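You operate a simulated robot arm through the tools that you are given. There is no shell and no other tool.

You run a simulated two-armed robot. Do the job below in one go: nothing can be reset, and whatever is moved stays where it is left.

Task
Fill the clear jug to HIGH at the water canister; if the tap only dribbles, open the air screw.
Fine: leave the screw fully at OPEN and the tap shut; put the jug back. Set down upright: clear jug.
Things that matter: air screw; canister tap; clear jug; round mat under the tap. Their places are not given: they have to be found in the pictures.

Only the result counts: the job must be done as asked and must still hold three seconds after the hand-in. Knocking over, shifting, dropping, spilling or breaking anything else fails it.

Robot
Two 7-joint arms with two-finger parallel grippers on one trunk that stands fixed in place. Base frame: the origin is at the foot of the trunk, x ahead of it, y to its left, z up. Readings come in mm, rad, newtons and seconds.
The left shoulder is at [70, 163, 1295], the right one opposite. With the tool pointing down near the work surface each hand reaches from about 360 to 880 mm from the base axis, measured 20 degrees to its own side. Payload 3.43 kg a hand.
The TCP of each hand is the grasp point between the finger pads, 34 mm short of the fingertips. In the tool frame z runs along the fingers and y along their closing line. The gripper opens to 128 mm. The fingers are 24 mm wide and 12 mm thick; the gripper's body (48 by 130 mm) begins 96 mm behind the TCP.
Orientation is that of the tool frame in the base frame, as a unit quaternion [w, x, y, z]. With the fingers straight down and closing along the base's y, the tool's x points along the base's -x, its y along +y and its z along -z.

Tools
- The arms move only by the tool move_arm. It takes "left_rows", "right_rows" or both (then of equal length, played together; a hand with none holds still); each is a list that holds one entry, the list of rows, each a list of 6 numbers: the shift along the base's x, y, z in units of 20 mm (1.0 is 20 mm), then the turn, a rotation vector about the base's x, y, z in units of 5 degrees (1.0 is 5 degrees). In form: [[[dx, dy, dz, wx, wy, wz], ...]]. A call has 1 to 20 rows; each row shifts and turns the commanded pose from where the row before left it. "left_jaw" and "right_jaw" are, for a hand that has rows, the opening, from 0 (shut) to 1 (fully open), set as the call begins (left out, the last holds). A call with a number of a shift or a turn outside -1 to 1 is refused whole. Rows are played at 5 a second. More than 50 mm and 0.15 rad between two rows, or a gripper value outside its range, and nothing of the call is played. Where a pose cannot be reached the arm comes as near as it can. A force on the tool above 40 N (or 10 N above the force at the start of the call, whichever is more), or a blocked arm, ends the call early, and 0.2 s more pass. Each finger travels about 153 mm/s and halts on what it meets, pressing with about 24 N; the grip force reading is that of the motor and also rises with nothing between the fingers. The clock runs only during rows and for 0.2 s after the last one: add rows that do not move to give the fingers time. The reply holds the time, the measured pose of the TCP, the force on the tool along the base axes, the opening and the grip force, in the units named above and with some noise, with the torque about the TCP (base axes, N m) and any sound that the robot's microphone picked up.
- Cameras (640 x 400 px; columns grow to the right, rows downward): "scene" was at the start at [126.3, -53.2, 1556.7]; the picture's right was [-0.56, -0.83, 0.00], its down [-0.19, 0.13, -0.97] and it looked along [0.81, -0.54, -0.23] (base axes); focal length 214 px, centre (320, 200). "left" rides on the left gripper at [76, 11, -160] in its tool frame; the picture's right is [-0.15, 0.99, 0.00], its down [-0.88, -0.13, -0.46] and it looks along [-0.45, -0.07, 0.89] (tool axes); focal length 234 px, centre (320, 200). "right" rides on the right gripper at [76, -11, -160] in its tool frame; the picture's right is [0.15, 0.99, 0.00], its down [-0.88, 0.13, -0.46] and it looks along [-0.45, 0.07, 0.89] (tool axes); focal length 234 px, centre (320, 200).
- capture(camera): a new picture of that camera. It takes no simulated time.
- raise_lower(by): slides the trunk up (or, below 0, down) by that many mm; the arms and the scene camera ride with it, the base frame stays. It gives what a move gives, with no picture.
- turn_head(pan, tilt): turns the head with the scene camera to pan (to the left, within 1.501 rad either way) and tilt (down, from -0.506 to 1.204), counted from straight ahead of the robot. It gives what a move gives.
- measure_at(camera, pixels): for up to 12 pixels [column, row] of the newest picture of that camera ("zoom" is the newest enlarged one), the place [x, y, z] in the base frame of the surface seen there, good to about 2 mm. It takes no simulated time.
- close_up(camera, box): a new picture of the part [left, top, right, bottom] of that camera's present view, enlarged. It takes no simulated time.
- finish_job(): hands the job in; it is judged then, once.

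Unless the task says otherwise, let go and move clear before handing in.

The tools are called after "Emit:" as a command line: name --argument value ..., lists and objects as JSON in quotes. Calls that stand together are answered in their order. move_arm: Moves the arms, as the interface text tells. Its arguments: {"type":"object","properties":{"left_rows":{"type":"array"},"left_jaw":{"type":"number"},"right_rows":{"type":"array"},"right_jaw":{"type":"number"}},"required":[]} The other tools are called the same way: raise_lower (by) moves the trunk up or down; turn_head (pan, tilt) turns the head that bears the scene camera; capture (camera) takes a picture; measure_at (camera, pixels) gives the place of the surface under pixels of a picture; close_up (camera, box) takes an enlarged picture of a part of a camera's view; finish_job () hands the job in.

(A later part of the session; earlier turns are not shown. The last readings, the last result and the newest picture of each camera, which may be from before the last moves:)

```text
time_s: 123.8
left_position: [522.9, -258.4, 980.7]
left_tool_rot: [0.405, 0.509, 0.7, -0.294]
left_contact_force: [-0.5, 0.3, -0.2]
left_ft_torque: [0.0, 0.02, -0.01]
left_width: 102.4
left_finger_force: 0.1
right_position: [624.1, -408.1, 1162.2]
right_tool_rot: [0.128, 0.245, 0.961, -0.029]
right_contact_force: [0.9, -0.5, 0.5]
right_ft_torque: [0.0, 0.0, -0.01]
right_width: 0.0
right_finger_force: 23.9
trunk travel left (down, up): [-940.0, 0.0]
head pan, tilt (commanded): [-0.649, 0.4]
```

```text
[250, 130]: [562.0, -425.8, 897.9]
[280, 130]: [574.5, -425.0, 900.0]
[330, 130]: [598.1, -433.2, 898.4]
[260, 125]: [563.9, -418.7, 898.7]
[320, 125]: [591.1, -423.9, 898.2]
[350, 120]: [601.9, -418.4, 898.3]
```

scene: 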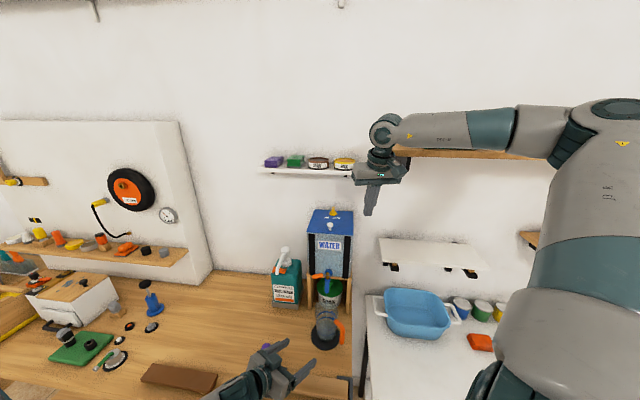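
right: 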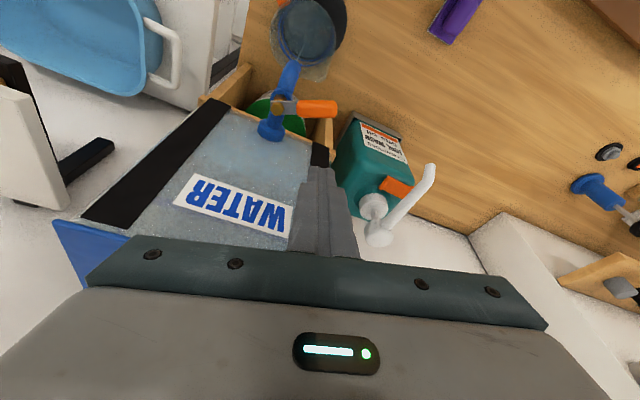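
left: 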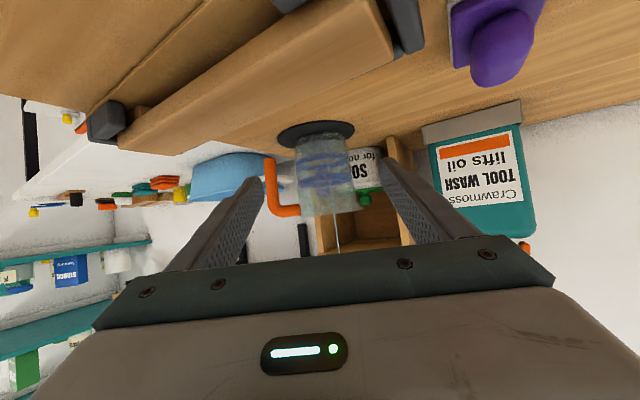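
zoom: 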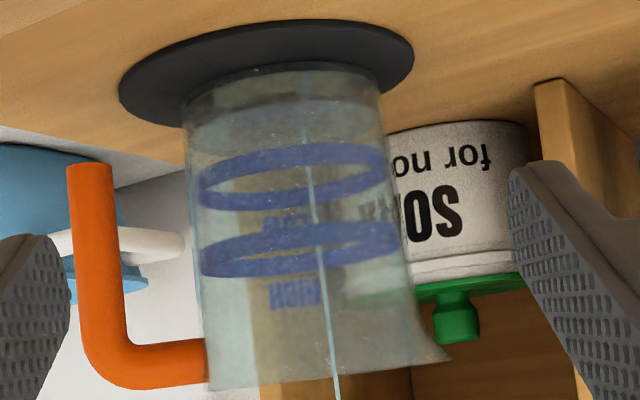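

The lever turned easily this time to about 42°, yet the stream is still thin. I'll pull it most of the way open to be sure about the flow.

Emit:
move_arm --right_rows '[[[-0.205, 0.09, 0, 0, 0, 0], [-0.205, 0.09, 0, 0, 0, 0], [-0.215, 0.053, 0, 0, 0, 0], [-0.215, 0.053, 0, 0, 0, 0], [-0.222, 0.018, 0, 0, 0, 0], [-0.222, 0.018, 0, 0, 0, 0]]]'

Emit:
close_up --camera "right" --box '[220, 20, 420, 240]'

Emit:
close_up --camera "left" --box '[285, 115, 375, 220]'

Emit:
measure_at --camera "zoom" --pixels '[[250, 130], [280, 130], [330, 130], [260, 125], [320, 125], [350, 120]]'

```text
time_s: 125.2
left_position: [521.8, -259.0, 980.8]
left_tool_rot: [0.404, 0.509, 0.701, -0.294]
left_contact_force: [-0.4, 0.4, 0.2]
left_ft_torque: [-0.02, -0.02, 0.0]
left_width: 102.5
left_finger_force: 0.0
right_position: [599.3, -401.0, 1162.4]
right_tool_rot: [0.127, 0.245, 0.961, -0.03]
right_contact_force: [0.1, 0.6, 0.7]
right_ft_torque: [-0.01, -0.03, -0.03]
right_width: 0.1
right_finger_force: 23.8
trunk travel left (down, up): [-940.0, 0.0]
head pan, tilt (commanded): [-0.649, 0.4]
```

```text
1.82 times, centred on (320, 130) of right
```

zoom: 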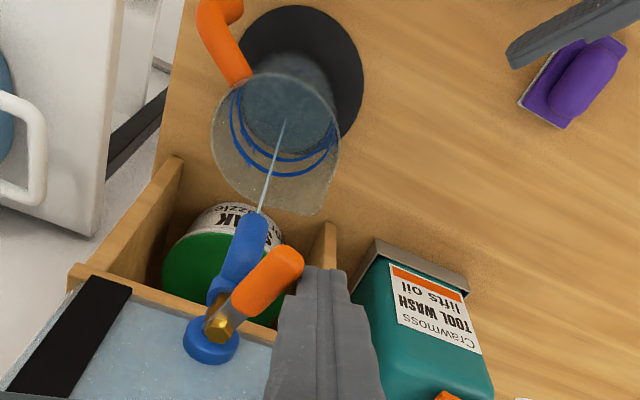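

```text
3.81 times, centred on (330, 168) of left
```

zoom: 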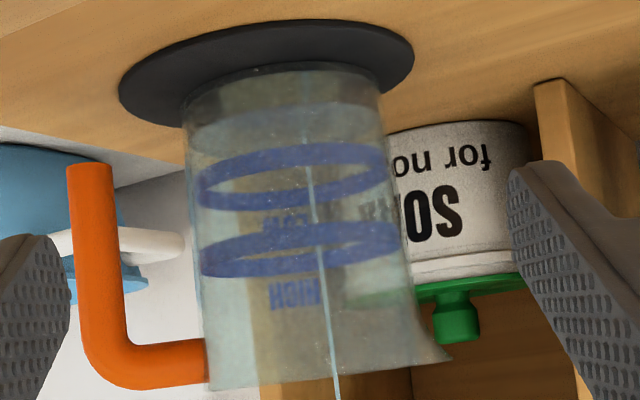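

```text
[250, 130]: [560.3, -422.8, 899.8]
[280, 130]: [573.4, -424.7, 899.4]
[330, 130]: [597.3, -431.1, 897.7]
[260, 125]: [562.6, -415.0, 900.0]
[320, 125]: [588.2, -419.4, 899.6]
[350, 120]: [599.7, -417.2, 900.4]
```

Even with the tap about 70° open it only dribbles, so the air screw is not letting air in: the position I turned it to is not OPEN. First I'll shut the tap: lift the post over the lever to its front side.

Emit:
move_arm --right_rows '[[[0, 0, 1, 0, 0, 0], [0, 0, 1, 0, 0, 0], [-0.77, -0.4, 0.3, 0, 0, 0], [-0.77, -0.4, 0, 0, 0, 0], [-0.77, -0.4, -0.3, 0, 0, 0], [0, 0, -1, 0, 0, 0], [0, 0, -0.9, 0, 0, 0], [0, 0, 0, 0, 0, 0]]]'

Emit:
capture --camera "right"

Emit:
close_up --camera "left" --box '[285, 115, 375, 220]'

Emit:
measure_at --camera "zoom" --pixels '[[250, 130], [280, 130], [330, 130], [260, 125], [320, 125], [350, 120]]'

```text
time_s: 127.0
left_position: [522.4, -259.3, 980.3]
left_tool_rot: [0.405, 0.508, 0.701, -0.294]
left_contact_force: [0.0, 0.7, -0.2]
left_ft_torque: [0.01, 0.0, 0.01]
left_width: 102.6
left_finger_force: 0.1
right_position: [551.9, -425.1, 1163.9]
right_tool_rot: [0.128, 0.246, 0.96, -0.03]
right_contact_force: [-0.2, -0.1, -1.1]
right_ft_torque: [0.02, 0.01, 0.07]
right_width: 0.0
right_finger_force: 24.0
trunk travel left (down, up): [-940.0, 0.0]
head pan, tilt (commanded): [-0.649, 0.4]
```

```text
taken
```

right: 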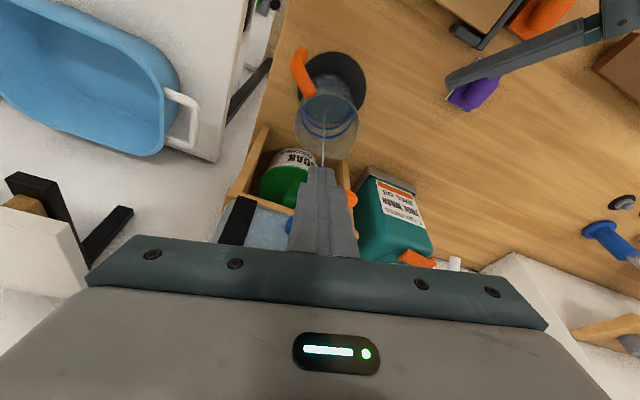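

```text
3.81 times, centred on (330, 168) of left
```

zoom: 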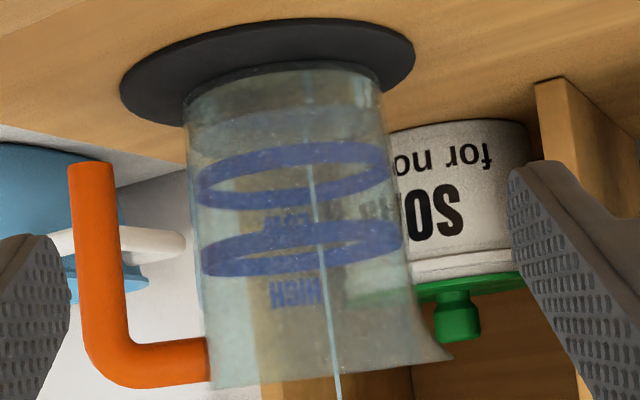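

```text
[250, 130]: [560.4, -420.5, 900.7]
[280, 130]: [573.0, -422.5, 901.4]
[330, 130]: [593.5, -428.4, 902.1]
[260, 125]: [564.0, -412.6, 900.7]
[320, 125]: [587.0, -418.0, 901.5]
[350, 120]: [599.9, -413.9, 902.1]
```

The level rose to about z≈901.4, a little faster with the tap wider open. Before shutting it I'll hold two seconds to see if this rate is sustained or dies away.

Emit:
move_arm --right_rows '[[[0, 0, 0, 0, 0, 0], [0, 0, 0, 0, 0, 0], [0, 0, 0, 0, 0, 0], [0, 0, 0, 0, 0, 0], [0, 0, 0, 0, 0, 0], [0, 0, 0, 0, 0, 0], [0, 0, 0, 0, 0, 0], [0, 0, 0, 0, 0, 0], [0, 0, 0, 0, 0, 0]]]'

Emit:
close_up --camera "left" --box '[285, 115, 375, 220]'

Emit:
measure_at --camera "zoom" --pixels '[[250, 130], [280, 130], [330, 130], [260, 125], [320, 125], [350, 120]]'

Emit:
close_up --camera "right" --box '[260, 60, 380, 240]'

```text
time_s: 129.0
left_position: [523.2, -258.4, 982.0]
left_tool_rot: [0.405, 0.509, 0.701, -0.294]
left_contact_force: [0.2, 0.2, 0.6]
left_ft_torque: [0.01, 0.01, -0.01]
left_width: 102.5
left_finger_force: 0.1
right_position: [553.2, -424.0, 1163.3]
right_tool_rot: [0.128, 0.246, 0.96, -0.031]
right_contact_force: [0.0, 0.9, -0.5]
right_ft_torque: [-0.01, 0.02, -0.02]
right_width: 0.1
right_finger_force: 23.8
trunk travel left (down, up): [-940.0, 0.0]
head pan, tilt (commanded): [-0.649, 0.4]
```

```text
3.81 times, centred on (330, 168) of left
```

zoom: 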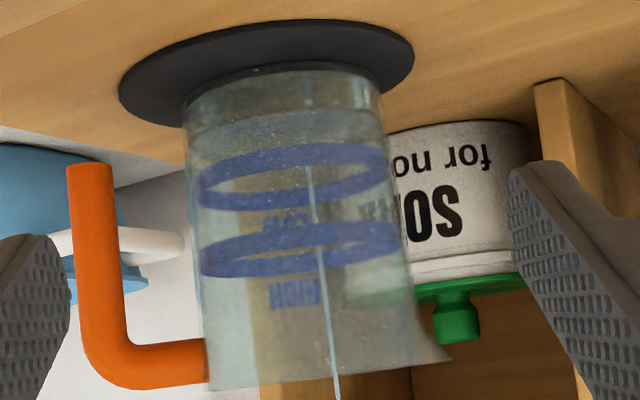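

```text
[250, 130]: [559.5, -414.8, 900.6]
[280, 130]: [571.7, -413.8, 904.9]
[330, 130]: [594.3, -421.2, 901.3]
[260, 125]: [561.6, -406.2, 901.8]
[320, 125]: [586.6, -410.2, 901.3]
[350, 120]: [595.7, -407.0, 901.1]
```

```text
2.22 times, centred on (320, 150) of right
```

zoom: 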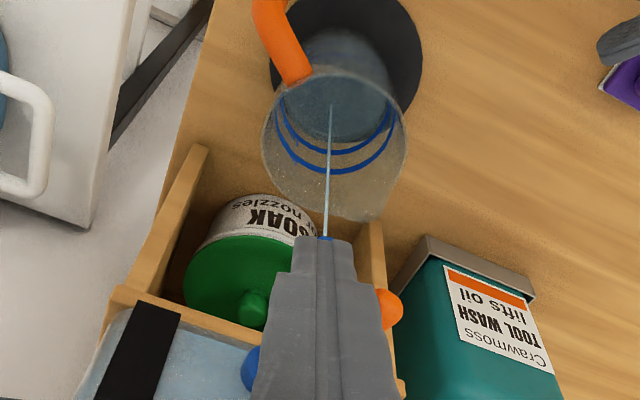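

Emit:
measure_at --camera "zoom" --pixels '[[310, 80], [330, 90], [350, 80], [370, 100], [350, 115], [315, 115], [300, 110], [340, 65]]'

Emit:
move_arm --right_rows '[[[0, 0, 0, 0, 0, 0], [0, 0, 0, 0, 0, 0], [0, 0, 0, 0, 0, 0], [0, 0, 0, 0, 0, 0], [0, 0, 0, 0, 0, 0], [0, 0, 0, 0, 0, 0], [0, 0, 0, 0, 0, 0], [0, 0, 0, 0, 0, 0], [0, 0, 0, 0, 0, 0], [0, 0, 0, 0, 0, 0]]]'

Emit:
close_up --camera "right" --box '[260, 60, 380, 240]'

Emit:
measure_at --camera "zoom" --pixels '[[310, 80], [330, 90], [350, 80], [370, 100], [350, 115], [315, 115], [300, 110], [340, 65]]'

```text
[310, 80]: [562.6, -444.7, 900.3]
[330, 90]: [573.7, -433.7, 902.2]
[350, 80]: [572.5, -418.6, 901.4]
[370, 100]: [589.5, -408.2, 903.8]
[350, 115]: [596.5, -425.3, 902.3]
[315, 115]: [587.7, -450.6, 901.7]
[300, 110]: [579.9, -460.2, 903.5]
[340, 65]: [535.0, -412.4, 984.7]
```

```text
time_s: 131.2
left_position: [521.5, -258.7, 979.7]
left_tool_rot: [0.405, 0.508, 0.701, -0.294]
left_contact_force: [0.3, -0.6, 0.0]
left_ft_torque: [-0.03, 0.03, 0.01]
left_width: 102.3
left_finger_force: 0.1
right_position: [552.4, -424.8, 1164.1]
right_tool_rot: [0.128, 0.246, 0.96, -0.03]
right_contact_force: [0.5, 0.0, 0.1]
right_ft_torque: [-0.02, 0.01, 0.01]
right_width: 0.0
right_finger_force: 24.2
trunk travel left (down, up): [-940.0, 0.0]
head pan, tilt (commanded): [-0.649, 0.4]
```

```text
2.22 times, centred on (320, 150) of right
```

zoom: 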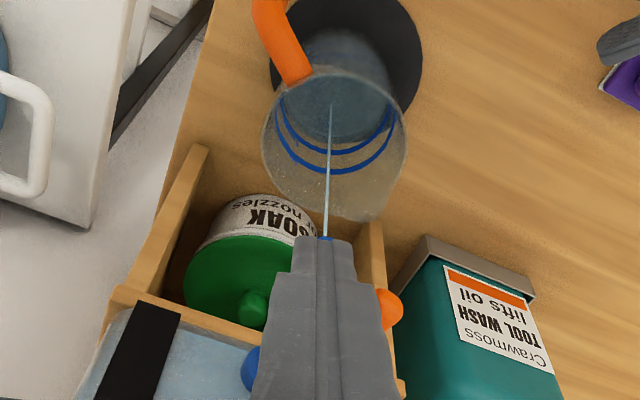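

```text
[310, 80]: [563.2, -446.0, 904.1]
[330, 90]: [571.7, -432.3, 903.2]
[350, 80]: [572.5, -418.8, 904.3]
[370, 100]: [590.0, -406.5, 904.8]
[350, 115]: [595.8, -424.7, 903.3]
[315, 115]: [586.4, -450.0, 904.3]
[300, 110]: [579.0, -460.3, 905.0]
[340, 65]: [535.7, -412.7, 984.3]
```

The rate is steady at about 0.85 mm/s with the tap 70° open, a thin stream compared with the thick one just after first opening — the sign of a closed vent. I'll push the lever back to about 25° so nothing can overfill, then work on the screw and watch the stream.

Emit:
move_arm --right_rows '[[[0.365, 0.14, 0, 0, 0, 0], [0.15, 0.165, 0, 0, 0, 0], [0.15, 0.165, 0, 0, 0, 0], [0.178, 0.14, 0, 0, 0, 0], [0.178, 0.14, 0, 0, 0, 0], [0.195, 0.103, 0, 0, 0, 0], [0.195, 0.103, 0, 0, 0, 0], [0.215, 0.068, 0, 0, 0, 0], [0.215, 0.068, 0, 0, 0, 0], [0.215, 0.04, 0, 0, 0, 0]]]'

Emit:
close_up --camera "right" --box '[220, 20, 420, 240]'

Emit:
close_up --camera "scene" --box '[280, 230, 380, 330]'

```text
time_s: 133.4
left_position: [522.2, -258.8, 980.6]
left_tool_rot: [0.405, 0.509, 0.701, -0.294]
left_contact_force: [0.1, -0.4, 0.3]
left_ft_torque: [0.0, 0.0, -0.01]
left_width: 102.1
left_finger_force: 0.0
right_position: [593.7, -401.7, 1164.2]
right_tool_rot: [0.128, 0.245, 0.961, -0.03]
right_contact_force: [-1.2, 0.0, -0.3]
right_ft_torque: [0.0, 0.04, 0.03]
right_width: 0.1
right_finger_force: 24.1
trunk travel left (down, up): [-940.0, 0.0]
head pan, tilt (commanded): [-0.649, 0.4]
```

```text
1.82 times, centred on (320, 130) of right
```

zoom: 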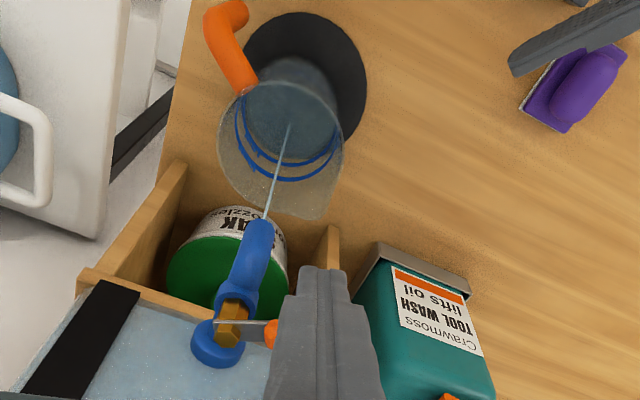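

```text
4.00 times, centred on (330, 280) of scene
```

zoom: 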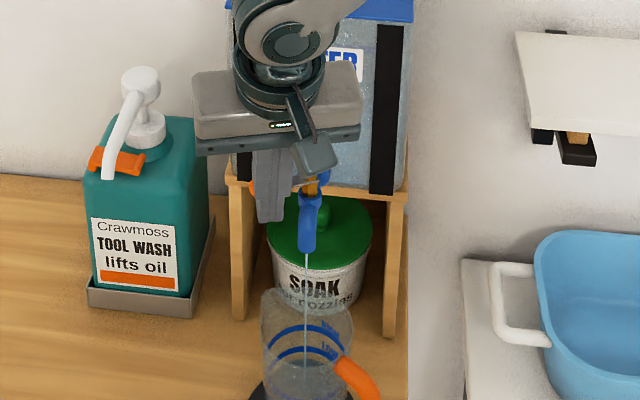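

The lever is back near 27°. Now to the screw: I'll lift the right hand, flatten it to 30° and bring it to the front of the screw.

Emit:
move_arm --right_rows '[[[0, 0, 1, 0, 0, 0], [0, 0, 1, 0, 0, 0], [0, 0, 1, 0, 0, 0], [0, 0, 1, -0.454, -0.891, 0], [0, 0, 1, -0.454, -0.891, 0], [0, 0, 1, -0.454, -0.891, 0], [0, 0, 1, -0.454, -0.891, 0], [0, 0, 1, -0.454, -0.891, 0], [0, 0, 1, -0.454, -0.891, 0], [0, 0, 1, -0.454, -0.891, 0], [0, 0, 1, -0.454, -0.891, 0], [0, 0, 1, -0.454, -0.891, 0]]]' --right_jaw 0.35

Emit:
move_arm --right_rows '[[[0.64, -0.916, -0.256, 0, 0, -0.9], [0.64, -0.916, -0.256, 0, 0, -0.9], [0.64, -0.916, -0.256, 0, 0, -0.9], [0.64, -0.916, -0.256, 0, 0, -0.9], [0.64, -0.916, -0.256, 0, 0, 0], [0.64, -0.916, -0.256, 0, 0, 0], [0.64, -0.916, -0.256, 0, 0, 0], [0.64, -0.916, -0.256, 0, 0, 0], [0, 0, 0, 0, 0, 0]]]'

Emit:
capture --camera "right"

Emit:
close_up --camera "left" --box '[285, 115, 375, 220]'

Emit:
measure_at --camera "zoom" --pixels '[[250, 130], [280, 135], [330, 130], [260, 135], [320, 135], [350, 125]]'

```text
time_s: 136.0
left_position: [521.3, -258.1, 982.0]
left_tool_rot: [0.405, 0.509, 0.701, -0.293]
left_contact_force: [-0.5, 0.3, 0.8]
left_ft_torque: [0.0, 0.03, 0.0]
left_width: 102.5
left_finger_force: 0.2
right_position: [593.6, -402.8, 1404.1]
right_tool_rot: [0.489, 0.215, 0.838, -0.111]
right_contact_force: [-0.4, -1.0, -0.2]
right_ft_torque: [0.02, -0.03, -0.01]
right_width: 44.6
right_finger_force: 0.1
trunk travel left (down, up): [-940.0, 0.0]
head pan, tilt (commanded): [-0.649, 0.4]
```

```text
time_s: 138.0
left_position: [523.2, -259.9, 980.1]
left_tool_rot: [0.405, 0.509, 0.701, -0.293]
left_contact_force: [-0.1, -1.0, 0.8]
left_ft_torque: [0.0, 0.04, -0.01]
left_width: 102.3
left_finger_force: 0.0
right_position: [694.6, -549.4, 1362.0]
right_tool_rot: [0.465, 0.343, 0.795, -0.186]
right_contact_force: [0.3, 0.3, 0.5]
right_ft_torque: [-0.01, -0.01, -0.02]
right_width: 44.7
right_finger_force: 0.2
trunk travel left (down, up): [-940.0, 0.0]
head pan, tilt (commanded): [-0.649, 0.4]
```

```text
taken
```

right: 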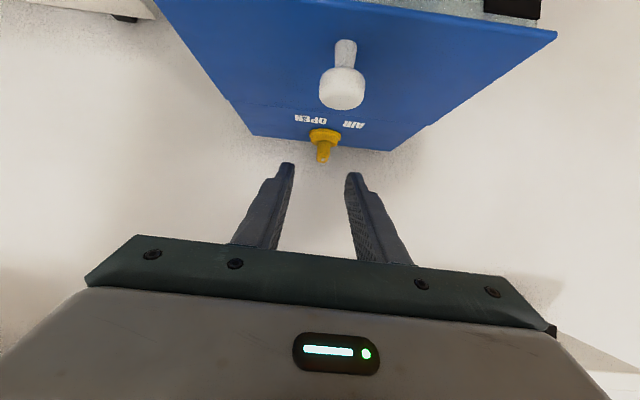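

```text
3.81 times, centred on (330, 168) of left
```

zoom: 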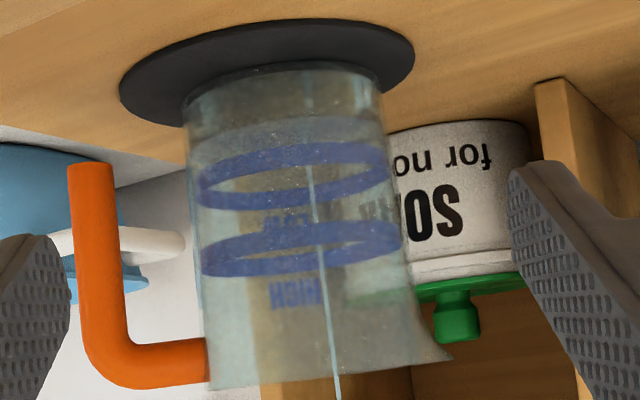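

```text
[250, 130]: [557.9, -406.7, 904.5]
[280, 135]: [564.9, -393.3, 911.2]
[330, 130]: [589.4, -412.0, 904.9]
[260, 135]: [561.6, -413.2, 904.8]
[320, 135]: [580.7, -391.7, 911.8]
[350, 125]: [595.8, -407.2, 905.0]
```

The screw's paddle is edge-on at (323,150). I'll zoom to confirm and read the lid labels once more.

Emit:
close_up --camera "right" --box '[270, 95, 380, 175]'

Emit:
measure_at --camera "zoom" --pixels '[[310, 290], [310, 320], [330, 300], [310, 260], [290, 240], [350, 240]]'

```text
5.00 times, centred on (325, 135) of right
```

zoom: 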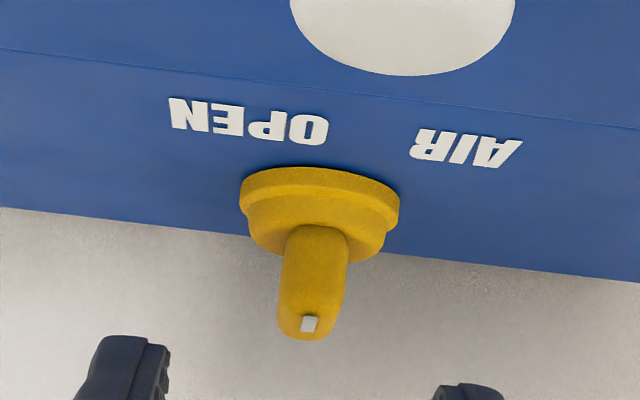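

```text
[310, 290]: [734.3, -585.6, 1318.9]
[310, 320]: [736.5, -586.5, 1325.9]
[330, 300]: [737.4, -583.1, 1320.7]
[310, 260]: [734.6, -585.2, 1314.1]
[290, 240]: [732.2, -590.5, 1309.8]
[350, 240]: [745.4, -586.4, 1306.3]
```

The paddle's mark is a touch past front toward OPEN, yet the vent isn't working, so I'll try the other direction. I'll move in, grip the paddle's faces, and turn clockwise while watching the stream.

Emit:
move_arm --right_rows '[[[0.738, -0.683, -0.5, 0, 0, 0], [0.738, -0.683, -0.5, 0, 0, 0], [0.738, -0.683, -0.5, 0, 0, 0], [0, 0, 0, 0, 0, 0]]]'

Emit:
move_arm --right_rows '[[[0, 0, 0, 0, 0, 0], [0, 0, 0, 0, 0, 0], [0, 0, 0, 0, 0, 0]]]' --right_jaw 0.0

Emit:
close_up --camera "right" --box '[260, 100, 380, 190]'

```text
time_s: 139.0
left_position: [522.4, -258.3, 980.2]
left_tool_rot: [0.405, 0.508, 0.701, -0.293]
left_contact_force: [0.2, 0.8, 0.0]
left_ft_torque: [-0.01, 0.01, -0.03]
left_width: 102.3
left_finger_force: 0.1
right_position: [741.2, -589.3, 1332.9]
right_tool_rot: [0.465, 0.344, 0.794, -0.186]
right_contact_force: [-0.7, -0.3, 0.2]
right_ft_torque: [0.02, 0.0, 0.04]
right_width: 44.8
right_finger_force: 0.0
trunk travel left (down, up): [-940.0, 0.0]
head pan, tilt (commanded): [-0.649, 0.4]
```

```text
time_s: 139.8
left_position: [521.5, -260.5, 980.6]
left_tool_rot: [0.405, 0.509, 0.701, -0.293]
left_contact_force: [0.1, 0.4, 0.1]
left_ft_torque: [0.01, 0.01, -0.03]
left_width: 102.5
left_finger_force: 0.1
right_position: [738.9, -590.3, 1333.7]
right_tool_rot: [0.464, 0.345, 0.794, -0.187]
right_contact_force: [-6.7, -4.7, -1.8]
right_ft_torque: [-0.97, 0.16, -0.07]
right_width: 12.9
right_finger_force: 45.0
trunk travel left (down, up): [-940.0, 0.0]
head pan, tilt (commanded): [-0.649, 0.4]
```

```text
4.44 times, centred on (320, 145) of right
```

zoom: 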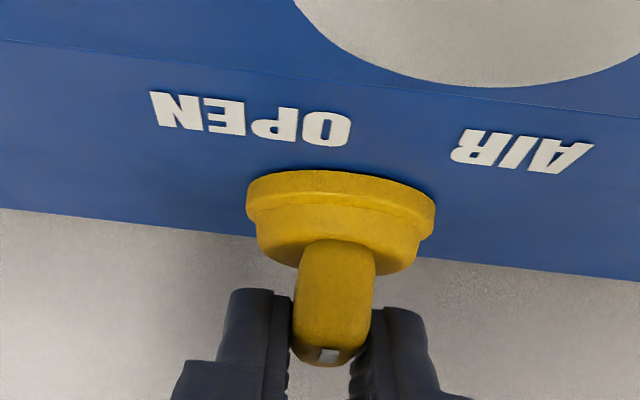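

Gripped squarely at 12.9 mm. First a quick check of the counter-clockwise stop from this better-aligned grip.

Emit:
move_arm --right_rows '[[[-0.026, -0.026, 0, 0, 0, 1], [-0.025, -0.028, 0, 0, 0, 1], [0, 0, 0, 0, 0, 0]]]'

Emit:
close_up --camera "right" --box '[260, 100, 380, 190]'

Emit:
close_up --camera "left" --box '[285, 115, 375, 220]'

```text
time_s: 140.6
left_position: [521.4, -258.8, 980.7]
left_tool_rot: [0.404, 0.509, 0.701, -0.293]
left_contact_force: [0.4, -0.7, -1.0]
left_ft_torque: [0.01, -0.02, -0.01]
left_width: 102.6
left_finger_force: 0.1
right_position: [737.4, -591.4, 1333.5]
right_tool_rot: [0.48, 0.273, 0.821, -0.145]
right_contact_force: [-6.6, -5.6, 2.8]
right_ft_torque: [-0.47, 0.79, -1.51]
right_width: 17.0
right_finger_force: 45.0
trunk travel left (down, up): [-940.0, 0.0]
head pan, tilt (commanded): [-0.649, 0.4]
```

```text
4.44 times, centred on (320, 145) of right
```

zoom: 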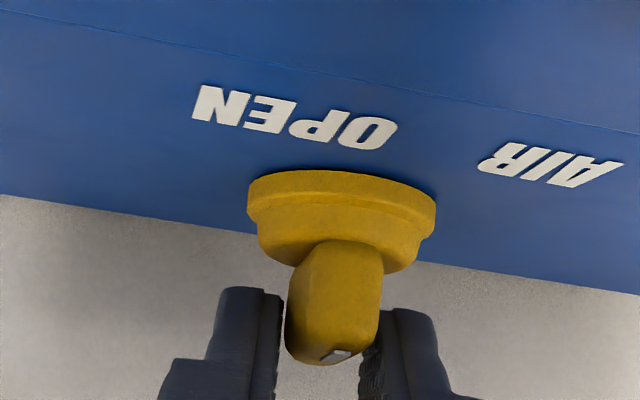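

```text
3.81 times, centred on (330, 168) of left
```

zoom: 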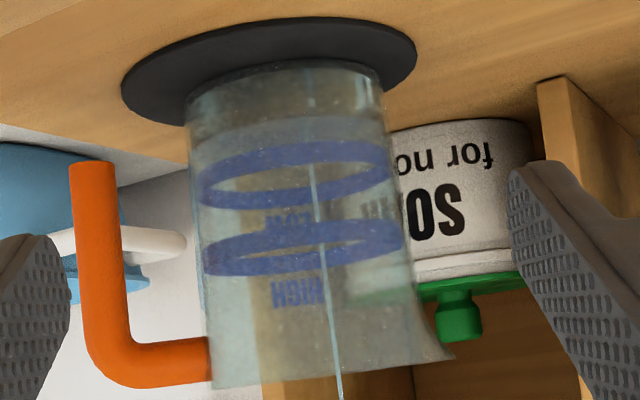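

The counter-clockwise stop is real (−1.5 N·m). Now I'll turn clockwise in steps and watch the stream.

Emit:
move_arm --right_rows '[[[0.025, 0.028, 0, 0, 0, -1], [0.026, 0.026, 0, 0, 0, -1], [0.026, 0.024, 0, 0, 0, -1], [0.028, 0.021, 0, 0, 0, -1], [0.03, 0.019, 0, 0, 0, -1], [0.031, 0.016, 0, 0, 0, -1], [0, 0, 0, 0, 0, 0]]]'

Emit:
close_up --camera "right" --box '[260, 100, 380, 190]'

Emit:
close_up --camera "left" --box '[285, 115, 375, 220]'

```text
time_s: 142.2
left_position: [520.7, -260.2, 980.4]
left_tool_rot: [0.405, 0.509, 0.701, -0.293]
left_contact_force: [-0.9, -0.8, 0.2]
left_ft_torque: [0.02, -0.04, -0.01]
left_width: 102.4
left_finger_force: 0.1
right_position: [742.1, -589.2, 1335.0]
right_tool_rot: [0.427, 0.476, 0.722, -0.264]
right_contact_force: [-0.1, -11.1, 11.3]
right_ft_torque: [-1.2, 0.25, -0.08]
right_width: 13.0
right_finger_force: 44.7
trunk travel left (down, up): [-940.0, 0.0]
head pan, tilt (commanded): [-0.649, 0.4]
```

```text
4.44 times, centred on (320, 145) of right
```

zoom: 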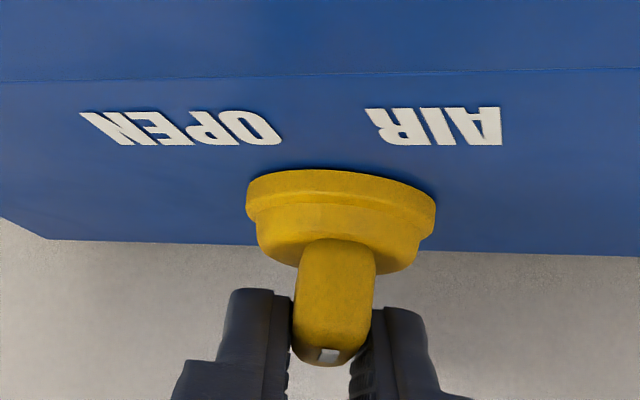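

```text
3.81 times, centred on (330, 168) of left
```

zoom: 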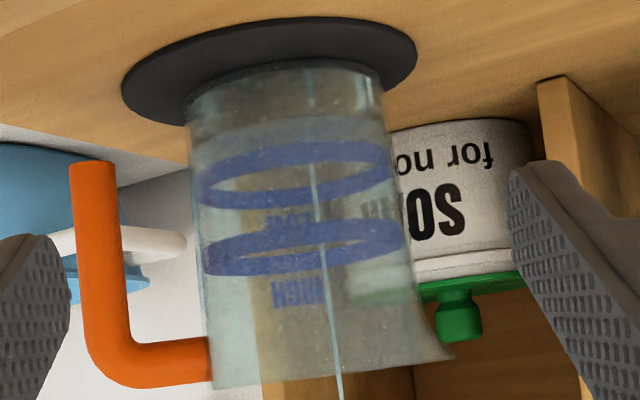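

Turned 20° clockwise; the stream is unchanged. I'll continue another 20°.

Emit:
move_arm --right_rows '[[[0.032, 0.013, 0, 0, 0, -1], [0.033, 0.011, 0, 0, 0, -1], [0.034, 0.008, 0, 0, 0, -1], [0.035, 0.005, 0, 0, 0, -1], [0, 0, 0, 0, 0, 0]]]'

Emit:
close_up --camera "right" --box '[260, 100, 380, 190]'

Emit:
close_up --camera "left" --box '[285, 115, 375, 220]'

```text
time_s: 143.4
left_position: [525.2, -260.1, 980.2]
left_tool_rot: [0.403, 0.509, 0.701, -0.294]
left_contact_force: [0.2, -0.7, -0.3]
left_ft_torque: [-0.03, 0.01, 0.02]
left_width: 102.1
left_finger_force: 0.1
right_position: [744.8, -588.7, 1335.0]
right_tool_rot: [0.373, 0.594, 0.631, -0.332]
right_contact_force: [16.2, -4.8, 7.6]
right_ft_torque: [-0.51, 0.27, 0.16]
right_width: 12.9
right_finger_force: 44.3
right hand out of reach, approached as far as the arm can: row 4
trunk travel left (down, up): [-940.0, 0.0]
head pan, tilt (commanded): [-0.649, 0.4]
```

```text
4.44 times, centred on (320, 145) of right
```

zoom: 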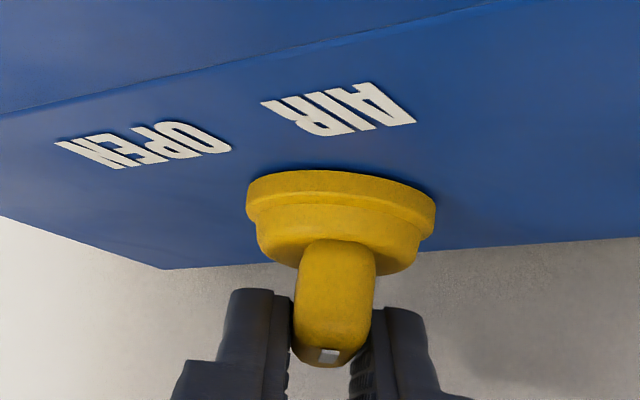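

```text
3.81 times, centred on (330, 168) of left
```

zoom: 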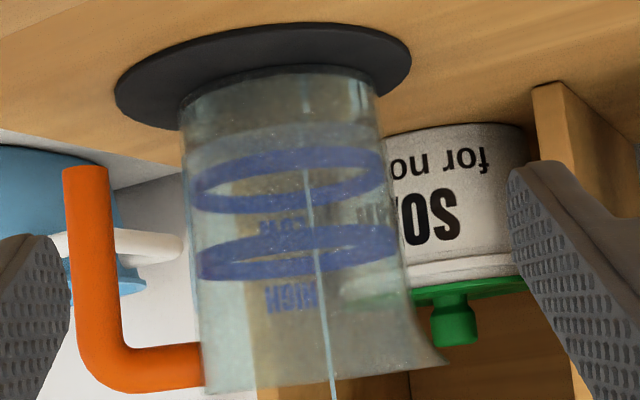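

The paddle has turned 40° clockwise with no change in the stream. I'll release, swing the hand round to the right-front, and grip the paddle by its ends to keep turning clockwise.

Emit:
move_arm --right_rows '[[[0, 0, 0, 0, 0, 0], [0, 0, 0, 0, 0, 0], [-0.06, 0.99, 0, 0, 0, 0], [-0.06, 0.99, 0, 0, 0, 0], [-0.06, 0.99, 0, 0, 0, 0], [0, 0, 1, 0, 0, 0], [0, 0, 0.5, 0, 0, 0]]]' --right_jaw 0.42

Emit:
move_arm --right_rows '[[[-0.29, -0.053, 0, 0, 0, 1], [-0.29, -0.053, 0, 0, 0, 1], [-0.29, -0.053, 0, 0, 0, 1], [-0.267, -0.128, 0, 0, 0, 1], [-0.267, -0.128, 0, 0, 0, 1], [-0.267, -0.128, 0, 0, 0, 1], [-0.225, -0.192, 0, 0, 0, 1], [-0.225, -0.192, 0, 0, 0, 1], [-0.225, -0.192, 0, 0, 0, 1], [-0.168, -0.243, 0, 0, 0, 1], [-0.168, -0.243, 0, 0, 0, 1], [-0.168, -0.243, 0, 0, 0, 1], [-0.098, -0.28, 0, 0, 0, 1], [-0.098, -0.28, 0, 0, 0, 1], [-0.098, -0.28, 0, 0, 0, 1], [-0.023, -0.295, 0, 0, 0, 1], [-0.023, -0.295, 0, 0, 0, 1], [-0.023, -0.295, 0, 0, 0, 1]]]'

Emit:
capture --camera "right"

Emit:
close_up --camera "right" --box '[260, 100, 380, 190]'

Emit:
close_up --camera "left" --box '[285, 115, 375, 220]'

Emit:
measure_at --camera "zoom" --pixels '[[250, 130], [330, 130], [260, 138], [320, 138], [350, 125], [230, 140]]'

```text
time_s: 145.0
left_position: [522.0, -257.8, 981.5]
left_tool_rot: [0.405, 0.509, 0.701, -0.293]
left_contact_force: [-0.2, 0.9, 0.8]
left_ft_torque: [-0.03, -0.01, -0.02]
left_width: 102.4
left_finger_force: 0.0
right_position: [723.0, -534.5, 1372.9]
right_tool_rot: [0.373, 0.594, 0.629, -0.334]
right_contact_force: [-1.1, -0.7, 0.7]
right_ft_torque: [0.0, 0.0, 0.05]
right_width: 53.6
right_finger_force: 0.2
right hand out of reach, approached as far as the arm can: row 3, 4, 5
trunk travel left (down, up): [-940.0, 0.0]
head pan, tilt (commanded): [-0.649, 0.4]
```

```text
time_s: 148.8
left_position: [522.6, -259.6, 980.0]
left_tool_rot: [0.405, 0.509, 0.701, -0.294]
left_contact_force: [0.6, -0.1, -0.2]
left_ft_torque: [0.0, -0.02, 0.0]
left_width: 102.2
left_finger_force: 0.0
right_position: [659.7, -607.0, 1371.9]
right_tool_rot: [0.501, -0.026, 0.865, 0.029]
right_contact_force: [0.2, -0.6, 0.5]
right_ft_torque: [0.0, -0.03, -0.03]
right_width: 53.6
right_finger_force: 0.2
trunk travel left (down, up): [-940.0, 0.0]
head pan, tilt (commanded): [-0.649, 0.4]
```

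```text
taken
```

right: 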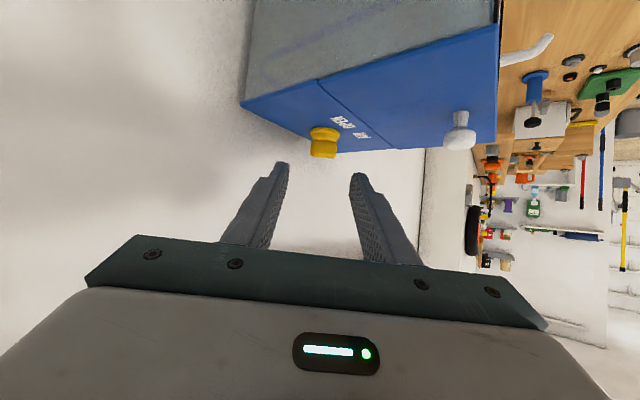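

```text
4.44 times, centred on (320, 145) of right
```

zoom: 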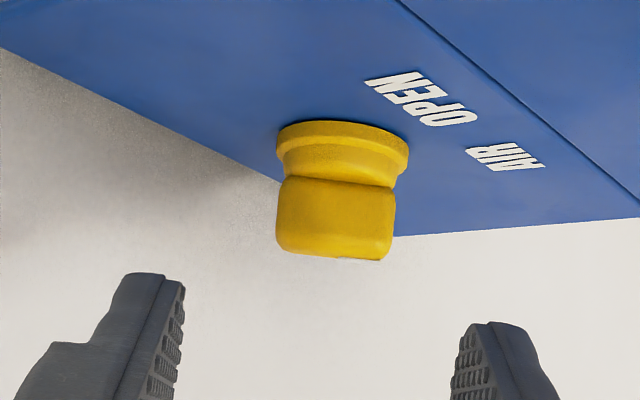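

```text
3.81 times, centred on (330, 168) of left
```

zoom: 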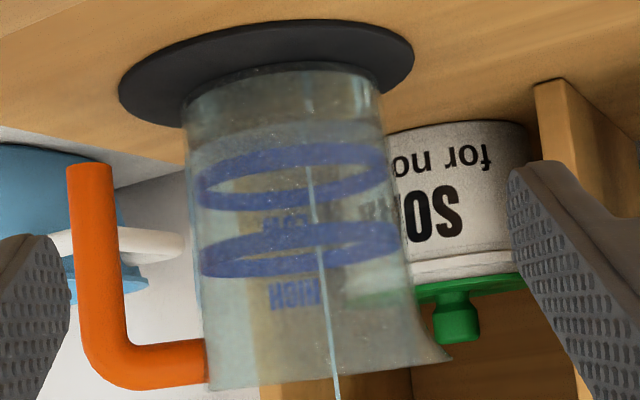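

```text
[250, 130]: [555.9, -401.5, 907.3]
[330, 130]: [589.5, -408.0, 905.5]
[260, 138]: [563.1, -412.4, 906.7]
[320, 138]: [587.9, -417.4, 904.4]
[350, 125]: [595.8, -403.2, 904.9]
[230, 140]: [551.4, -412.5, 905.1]
```

The level is z≈905. The paddle faces the hand squarely; I'll move in and grip its ends.

Emit:
move_arm --right_rows '[[[0.95, 0.2, -0.5, 0, 0, 0], [0.95, 0.16, -0.5, 0, 0, 0], [0.95, 0.08, -0.5, 0, 0, 0], [0.95, 0.08, -0.45, 0, 0, 0], [0, 0, 0, 0, 0, 0]]]'

Emit:
close_up --camera "right" --box '[240, 90, 400, 200]'

```text
time_s: 150.0
left_position: [522.5, -259.0, 980.1]
left_tool_rot: [0.405, 0.508, 0.701, -0.293]
left_contact_force: [-0.6, -0.3, -0.1]
left_ft_torque: [0.02, 0.01, 0.0]
left_width: 102.3
left_finger_force: 0.0
right_position: [736.4, -593.8, 1331.0]
right_tool_rot: [0.5, -0.025, 0.865, 0.028]
right_contact_force: [0.0, -1.3, -0.4]
right_ft_torque: [-0.01, -0.01, 0.01]
right_width: 53.9
right_finger_force: 0.1
trunk travel left (down, up): [-940.0, 0.0]
head pan, tilt (commanded): [-0.649, 0.4]
```

```text
3.64 times, centred on (320, 145) of right
```

zoom: 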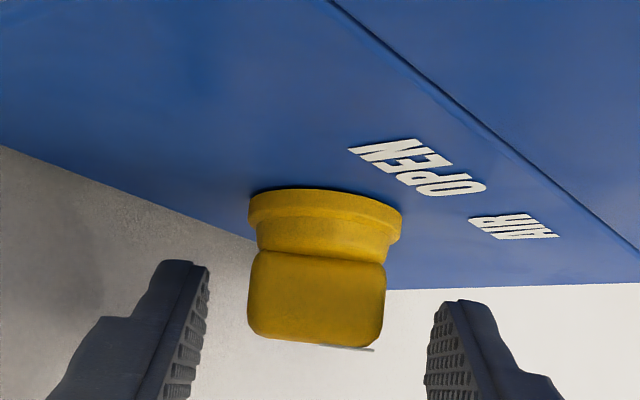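

Emit:
move_arm --right_rows '[[[0, 0, 0, 0, 0, 0], [0, 0, 0, 0, 0, 0], [0, 0, 0, 0, 0, 0]]]' --right_jaw 0.0

Emit:
move_arm --right_rows '[[[-0.001, 0.035, 0, 0, 0, -1], [0.002, 0.035, 0, 0, 0, -1], [0.005, 0.035, 0, 0, 0, -1], [0.008, 0.034, 0, 0, 0, -1], [0.011, 0.033, 0, 0, 0, -1], [0, 0, 0, 0, 0, 0]]]'

Emit:
close_up --camera "right" --box '[240, 90, 400, 200]'

Emit:
close_up --camera "left" --box '[285, 115, 375, 220]'

```text
time_s: 150.8
left_position: [521.0, -259.7, 981.0]
left_tool_rot: [0.404, 0.51, 0.701, -0.293]
left_contact_force: [-0.4, -0.2, -0.2]
left_ft_torque: [0.02, 0.0, 0.02]
left_width: 102.4
left_finger_force: 0.1
right_position: [734.1, -598.2, 1332.7]
right_tool_rot: [0.501, -0.025, 0.865, 0.028]
right_contact_force: [1.5, -9.1, 6.2]
right_ft_torque: [-1.19, 0.2, -0.11]
right_width: 30.0
right_finger_force: 45.1
trunk travel left (down, up): [-940.0, 0.0]
head pan, tilt (commanded): [-0.649, 0.4]
```

```text
time_s: 152.2
left_position: [522.2, -259.6, 981.5]
left_tool_rot: [0.406, 0.509, 0.7, -0.294]
left_contact_force: [0.5, 0.2, -0.2]
left_ft_torque: [-0.02, -0.01, 0.04]
left_width: 102.5
left_finger_force: 0.1
right_position: [736.3, -592.4, 1332.5]
right_tool_rot: [0.495, 0.163, 0.85, -0.08]
right_contact_force: [2.7, -6.3, 7.5]
right_ft_torque: [-0.62, 0.51, -0.07]
right_width: 30.0
right_finger_force: 44.7
trunk travel left (down, up): [-940.0, 0.0]
head pan, tilt (commanded): [-0.649, 0.4]
```

```text
3.64 times, centred on (320, 145) of right
```

zoom: 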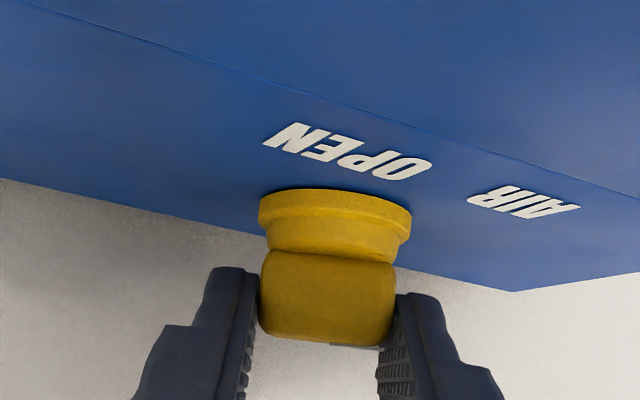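

```text
3.81 times, centred on (330, 168) of left
```

zoom: 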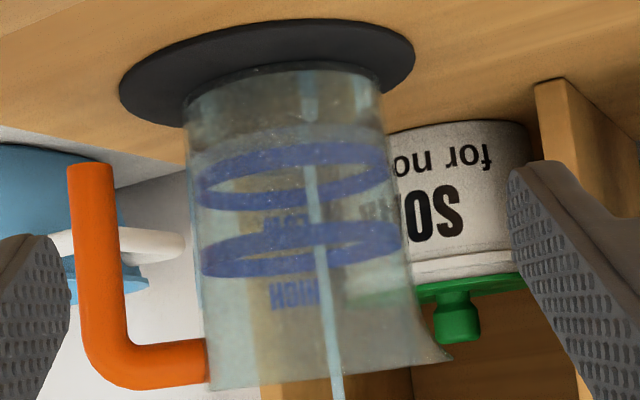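

The stream just got clearly thicker (left zoom at (325,270)), so clockwise is opening the vent. I'll keep turning clockwise toward the end stop.

Emit:
move_arm --right_rows '[[[0.014, 0.032, 0, 0, 0, -1], [0.017, 0.031, 0, 0, 0, -1], [0.02, 0.029, 0, 0, 0, -1], [0.022, 0.027, 0, 0, 0, -1], [0.024, 0.025, 0, 0, 0, -1], [0.026, 0.023, 0, 0, 0, -1]]]'

Emit:
close_up --camera "right" --box '[240, 90, 400, 200]'

Emit:
close_up --camera "left" --box '[285, 115, 375, 220]'

Emit:
measure_at --camera "zoom" --pixels '[[250, 130], [330, 130], [260, 140], [320, 140], [350, 130], [230, 140]]'

```text
time_s: 153.6
left_position: [522.3, -258.5, 980.5]
left_tool_rot: [0.406, 0.508, 0.701, -0.293]
left_contact_force: [0.0, 0.4, 0.3]
left_ft_torque: [0.04, -0.01, 0.01]
left_width: 102.3
left_finger_force: 0.1
right_position: [738.2, -587.2, 1332.6]
right_tool_rot: [0.456, 0.377, 0.779, -0.206]
right_contact_force: [-0.5, 0.0, 2.9]
right_ft_torque: [-0.67, 0.13, 0.98]
right_width: 30.9
right_finger_force: 45.3
trunk travel left (down, up): [-940.0, 0.0]
head pan, tilt (commanded): [-0.649, 0.4]
```

```text
3.64 times, centred on (320, 145) of right
```

zoom: 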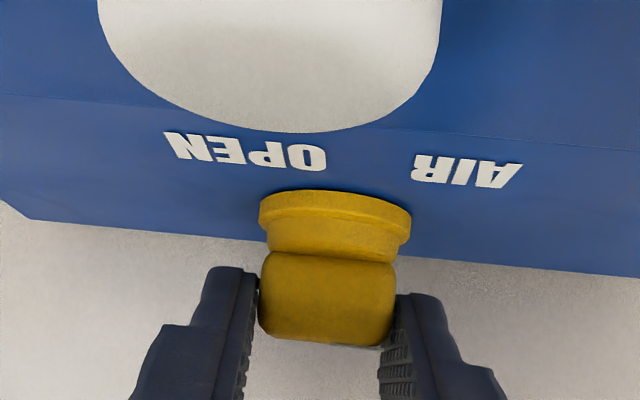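

```text
3.81 times, centred on (330, 168) of left
```

zoom: 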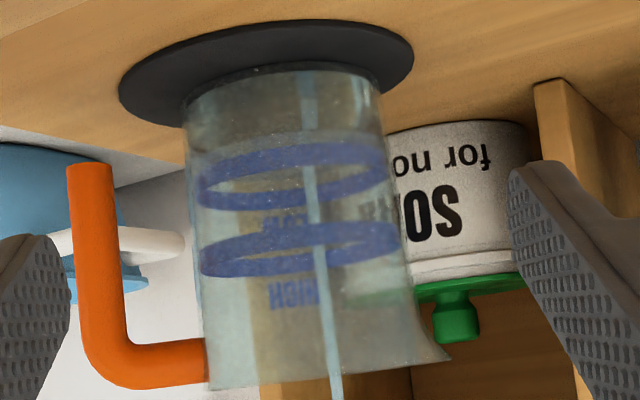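

```text
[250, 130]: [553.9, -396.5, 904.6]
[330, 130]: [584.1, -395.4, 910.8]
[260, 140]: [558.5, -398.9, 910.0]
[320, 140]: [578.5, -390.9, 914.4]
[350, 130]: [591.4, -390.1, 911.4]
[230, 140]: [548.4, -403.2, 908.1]
```

Torque is now +0.98 N·m against clockwise turning, near where the mark points left again. I'll nudge a little further to confirm this is the end stop.

Emit:
move_arm --right_rows '[[[0.028, 0.021, 0, 0, 0, -1], [0.03, 0.018, 0, 0, 0, -1], [0, 0, 0, 0, 0, 0]]]'

Emit:
close_up --camera "right" --box '[240, 90, 400, 200]'

Emit:
close_up --camera "left" --box '[285, 115, 375, 220]'

Emit:
measure_at --camera "zoom" --pixels '[[250, 150], [330, 145], [260, 160], [290, 150], [350, 140], [230, 150]]'

```text
time_s: 154.4
left_position: [522.2, -258.6, 980.3]
left_tool_rot: [0.405, 0.508, 0.701, -0.294]
left_contact_force: [-0.4, -0.3, -0.3]
left_ft_torque: [0.03, 0.0, -0.02]
left_width: 102.5
left_finger_force: 0.0
right_position: [739.4, -587.2, 1332.6]
right_tool_rot: [0.437, 0.443, 0.743, -0.245]
right_contact_force: [2.9, 2.1, 0.5]
right_ft_torque: [-0.71, 0.2, 0.68]
right_width: 32.2
right_finger_force: 45.3
trunk travel left (down, up): [-940.0, 0.0]
head pan, tilt (commanded): [-0.649, 0.4]
```

```text
3.64 times, centred on (320, 145) of right
```

zoom: 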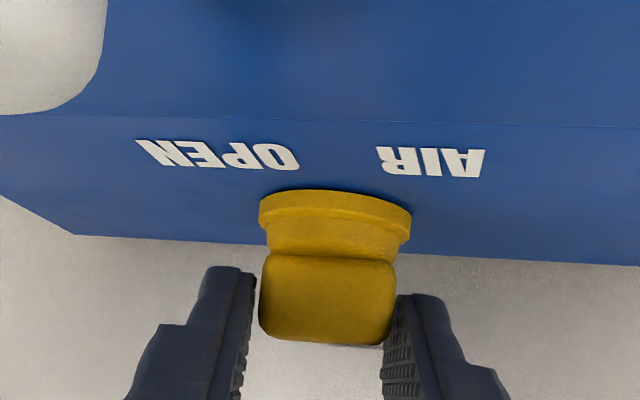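

```text
3.81 times, centred on (330, 168) of left
```

zoom: 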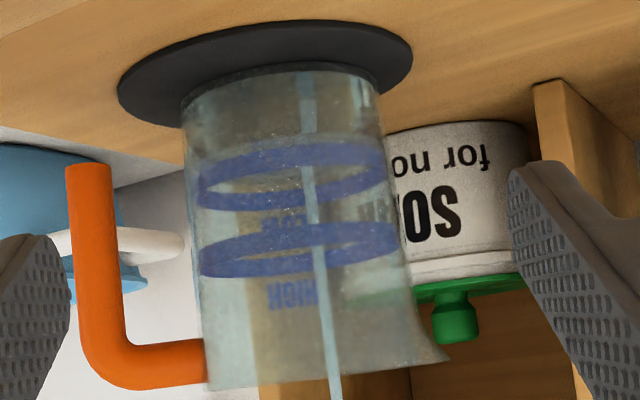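

```text
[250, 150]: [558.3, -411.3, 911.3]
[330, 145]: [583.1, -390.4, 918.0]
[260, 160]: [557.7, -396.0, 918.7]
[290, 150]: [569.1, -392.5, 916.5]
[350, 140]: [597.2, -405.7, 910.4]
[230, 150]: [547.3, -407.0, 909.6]
```

This end is firm too: the paddle stops with the mark pointing left, and here the vent is open (thick stream). The screw is now fully open. Level is about z≈910.5 and rising ~2 mm/s, so I'll let go and head back to the lever's front side.

Emit:
move_arm --right_rows '[[[0, 0, 0, 0, 0, 0], [-0.2, 0.4, 0, 0, 0, 0], [-0.477, 0.879, 0, 0, 0, 0], [-0.477, 0.879, 0, 0, 0, 0], [-0.477, 0.879, 0, 0, 0, 1], [-0.477, 0.879, 1, 0, 0, 1], [-0.477, 0.879, 1, 0, 0, 1], [-0.6, 0.8, 1, 0, 0, 1], [-0.8, 0.7, 0.5, 0, 0, 1], [-0.8, 0.7, 0, 0, 0, 1], [-0.8, 0.7, 0, 0, 0, 1], [-0.9, 0.6, 0, 0.454, 0.891, 0], [-0.9, 0.5, 0, 0.454, 0.891, 0], [-0.7, 0.3, -0.3, 0.454, 0.891, 0], [0, 0, -1, 0.454, 0.891, 0], [0, 0, -1, 0.454, 0.891, 0], [0, 0, -1, 0.454, 0.891, 0], [0, 0, -1, 0.454, 0.891, 0], [0, 0, -1, 0.454, 0.891, 0], [0, 0, -1, 0.454, 0.891, 0]]]' --right_jaw 0.5

Emit:
capture --camera "right"

Emit:
close_up --camera "left" --box '[285, 115, 375, 220]'

Emit:
measure_at --camera "zoom" --pixels '[[250, 160], [320, 155], [260, 175], [350, 150], [230, 165], [220, 255], [260, 270], [350, 258], [250, 240], [340, 230], [370, 225], [300, 272]]'

```text
time_s: 158.6
left_position: [522.4, -258.5, 980.6]
left_tool_rot: [0.405, 0.508, 0.701, -0.293]
left_contact_force: [0.6, -0.5, 0.4]
left_ft_torque: [0.0, 0.0, -0.03]
left_width: 102.4
left_finger_force: 0.1
right_position: [577.7, -406.0, 1275.5]
right_tool_rot: [0.13, 0.235, 0.963, -0.016]
right_contact_force: [0.5, -0.4, -0.5]
right_ft_torque: [0.01, 0.02, 0.02]
right_width: 64.0
right_finger_force: 0.0
trunk travel left (down, up): [-940.0, 0.0]
head pan, tilt (commanded): [-0.649, 0.4]
```

```text
taken
```

right: 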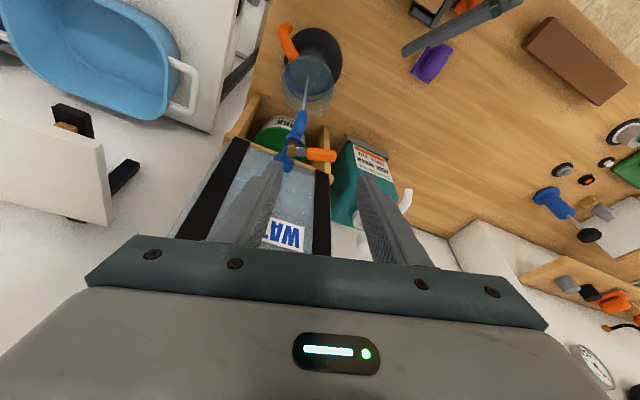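

```text
3.81 times, centred on (330, 168) of left
```

zoom: 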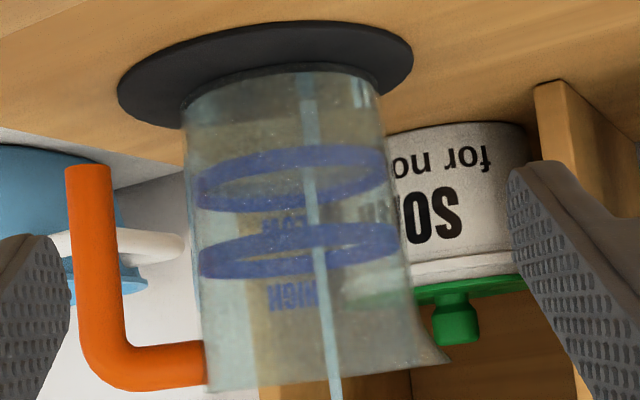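

```text
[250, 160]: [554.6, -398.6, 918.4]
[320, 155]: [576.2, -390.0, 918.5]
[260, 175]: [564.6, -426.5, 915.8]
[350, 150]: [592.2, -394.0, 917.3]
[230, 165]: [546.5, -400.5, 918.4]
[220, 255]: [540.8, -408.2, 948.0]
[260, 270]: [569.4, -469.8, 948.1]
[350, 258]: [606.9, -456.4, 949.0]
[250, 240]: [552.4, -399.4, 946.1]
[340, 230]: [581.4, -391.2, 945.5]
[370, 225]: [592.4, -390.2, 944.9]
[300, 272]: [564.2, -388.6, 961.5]
```

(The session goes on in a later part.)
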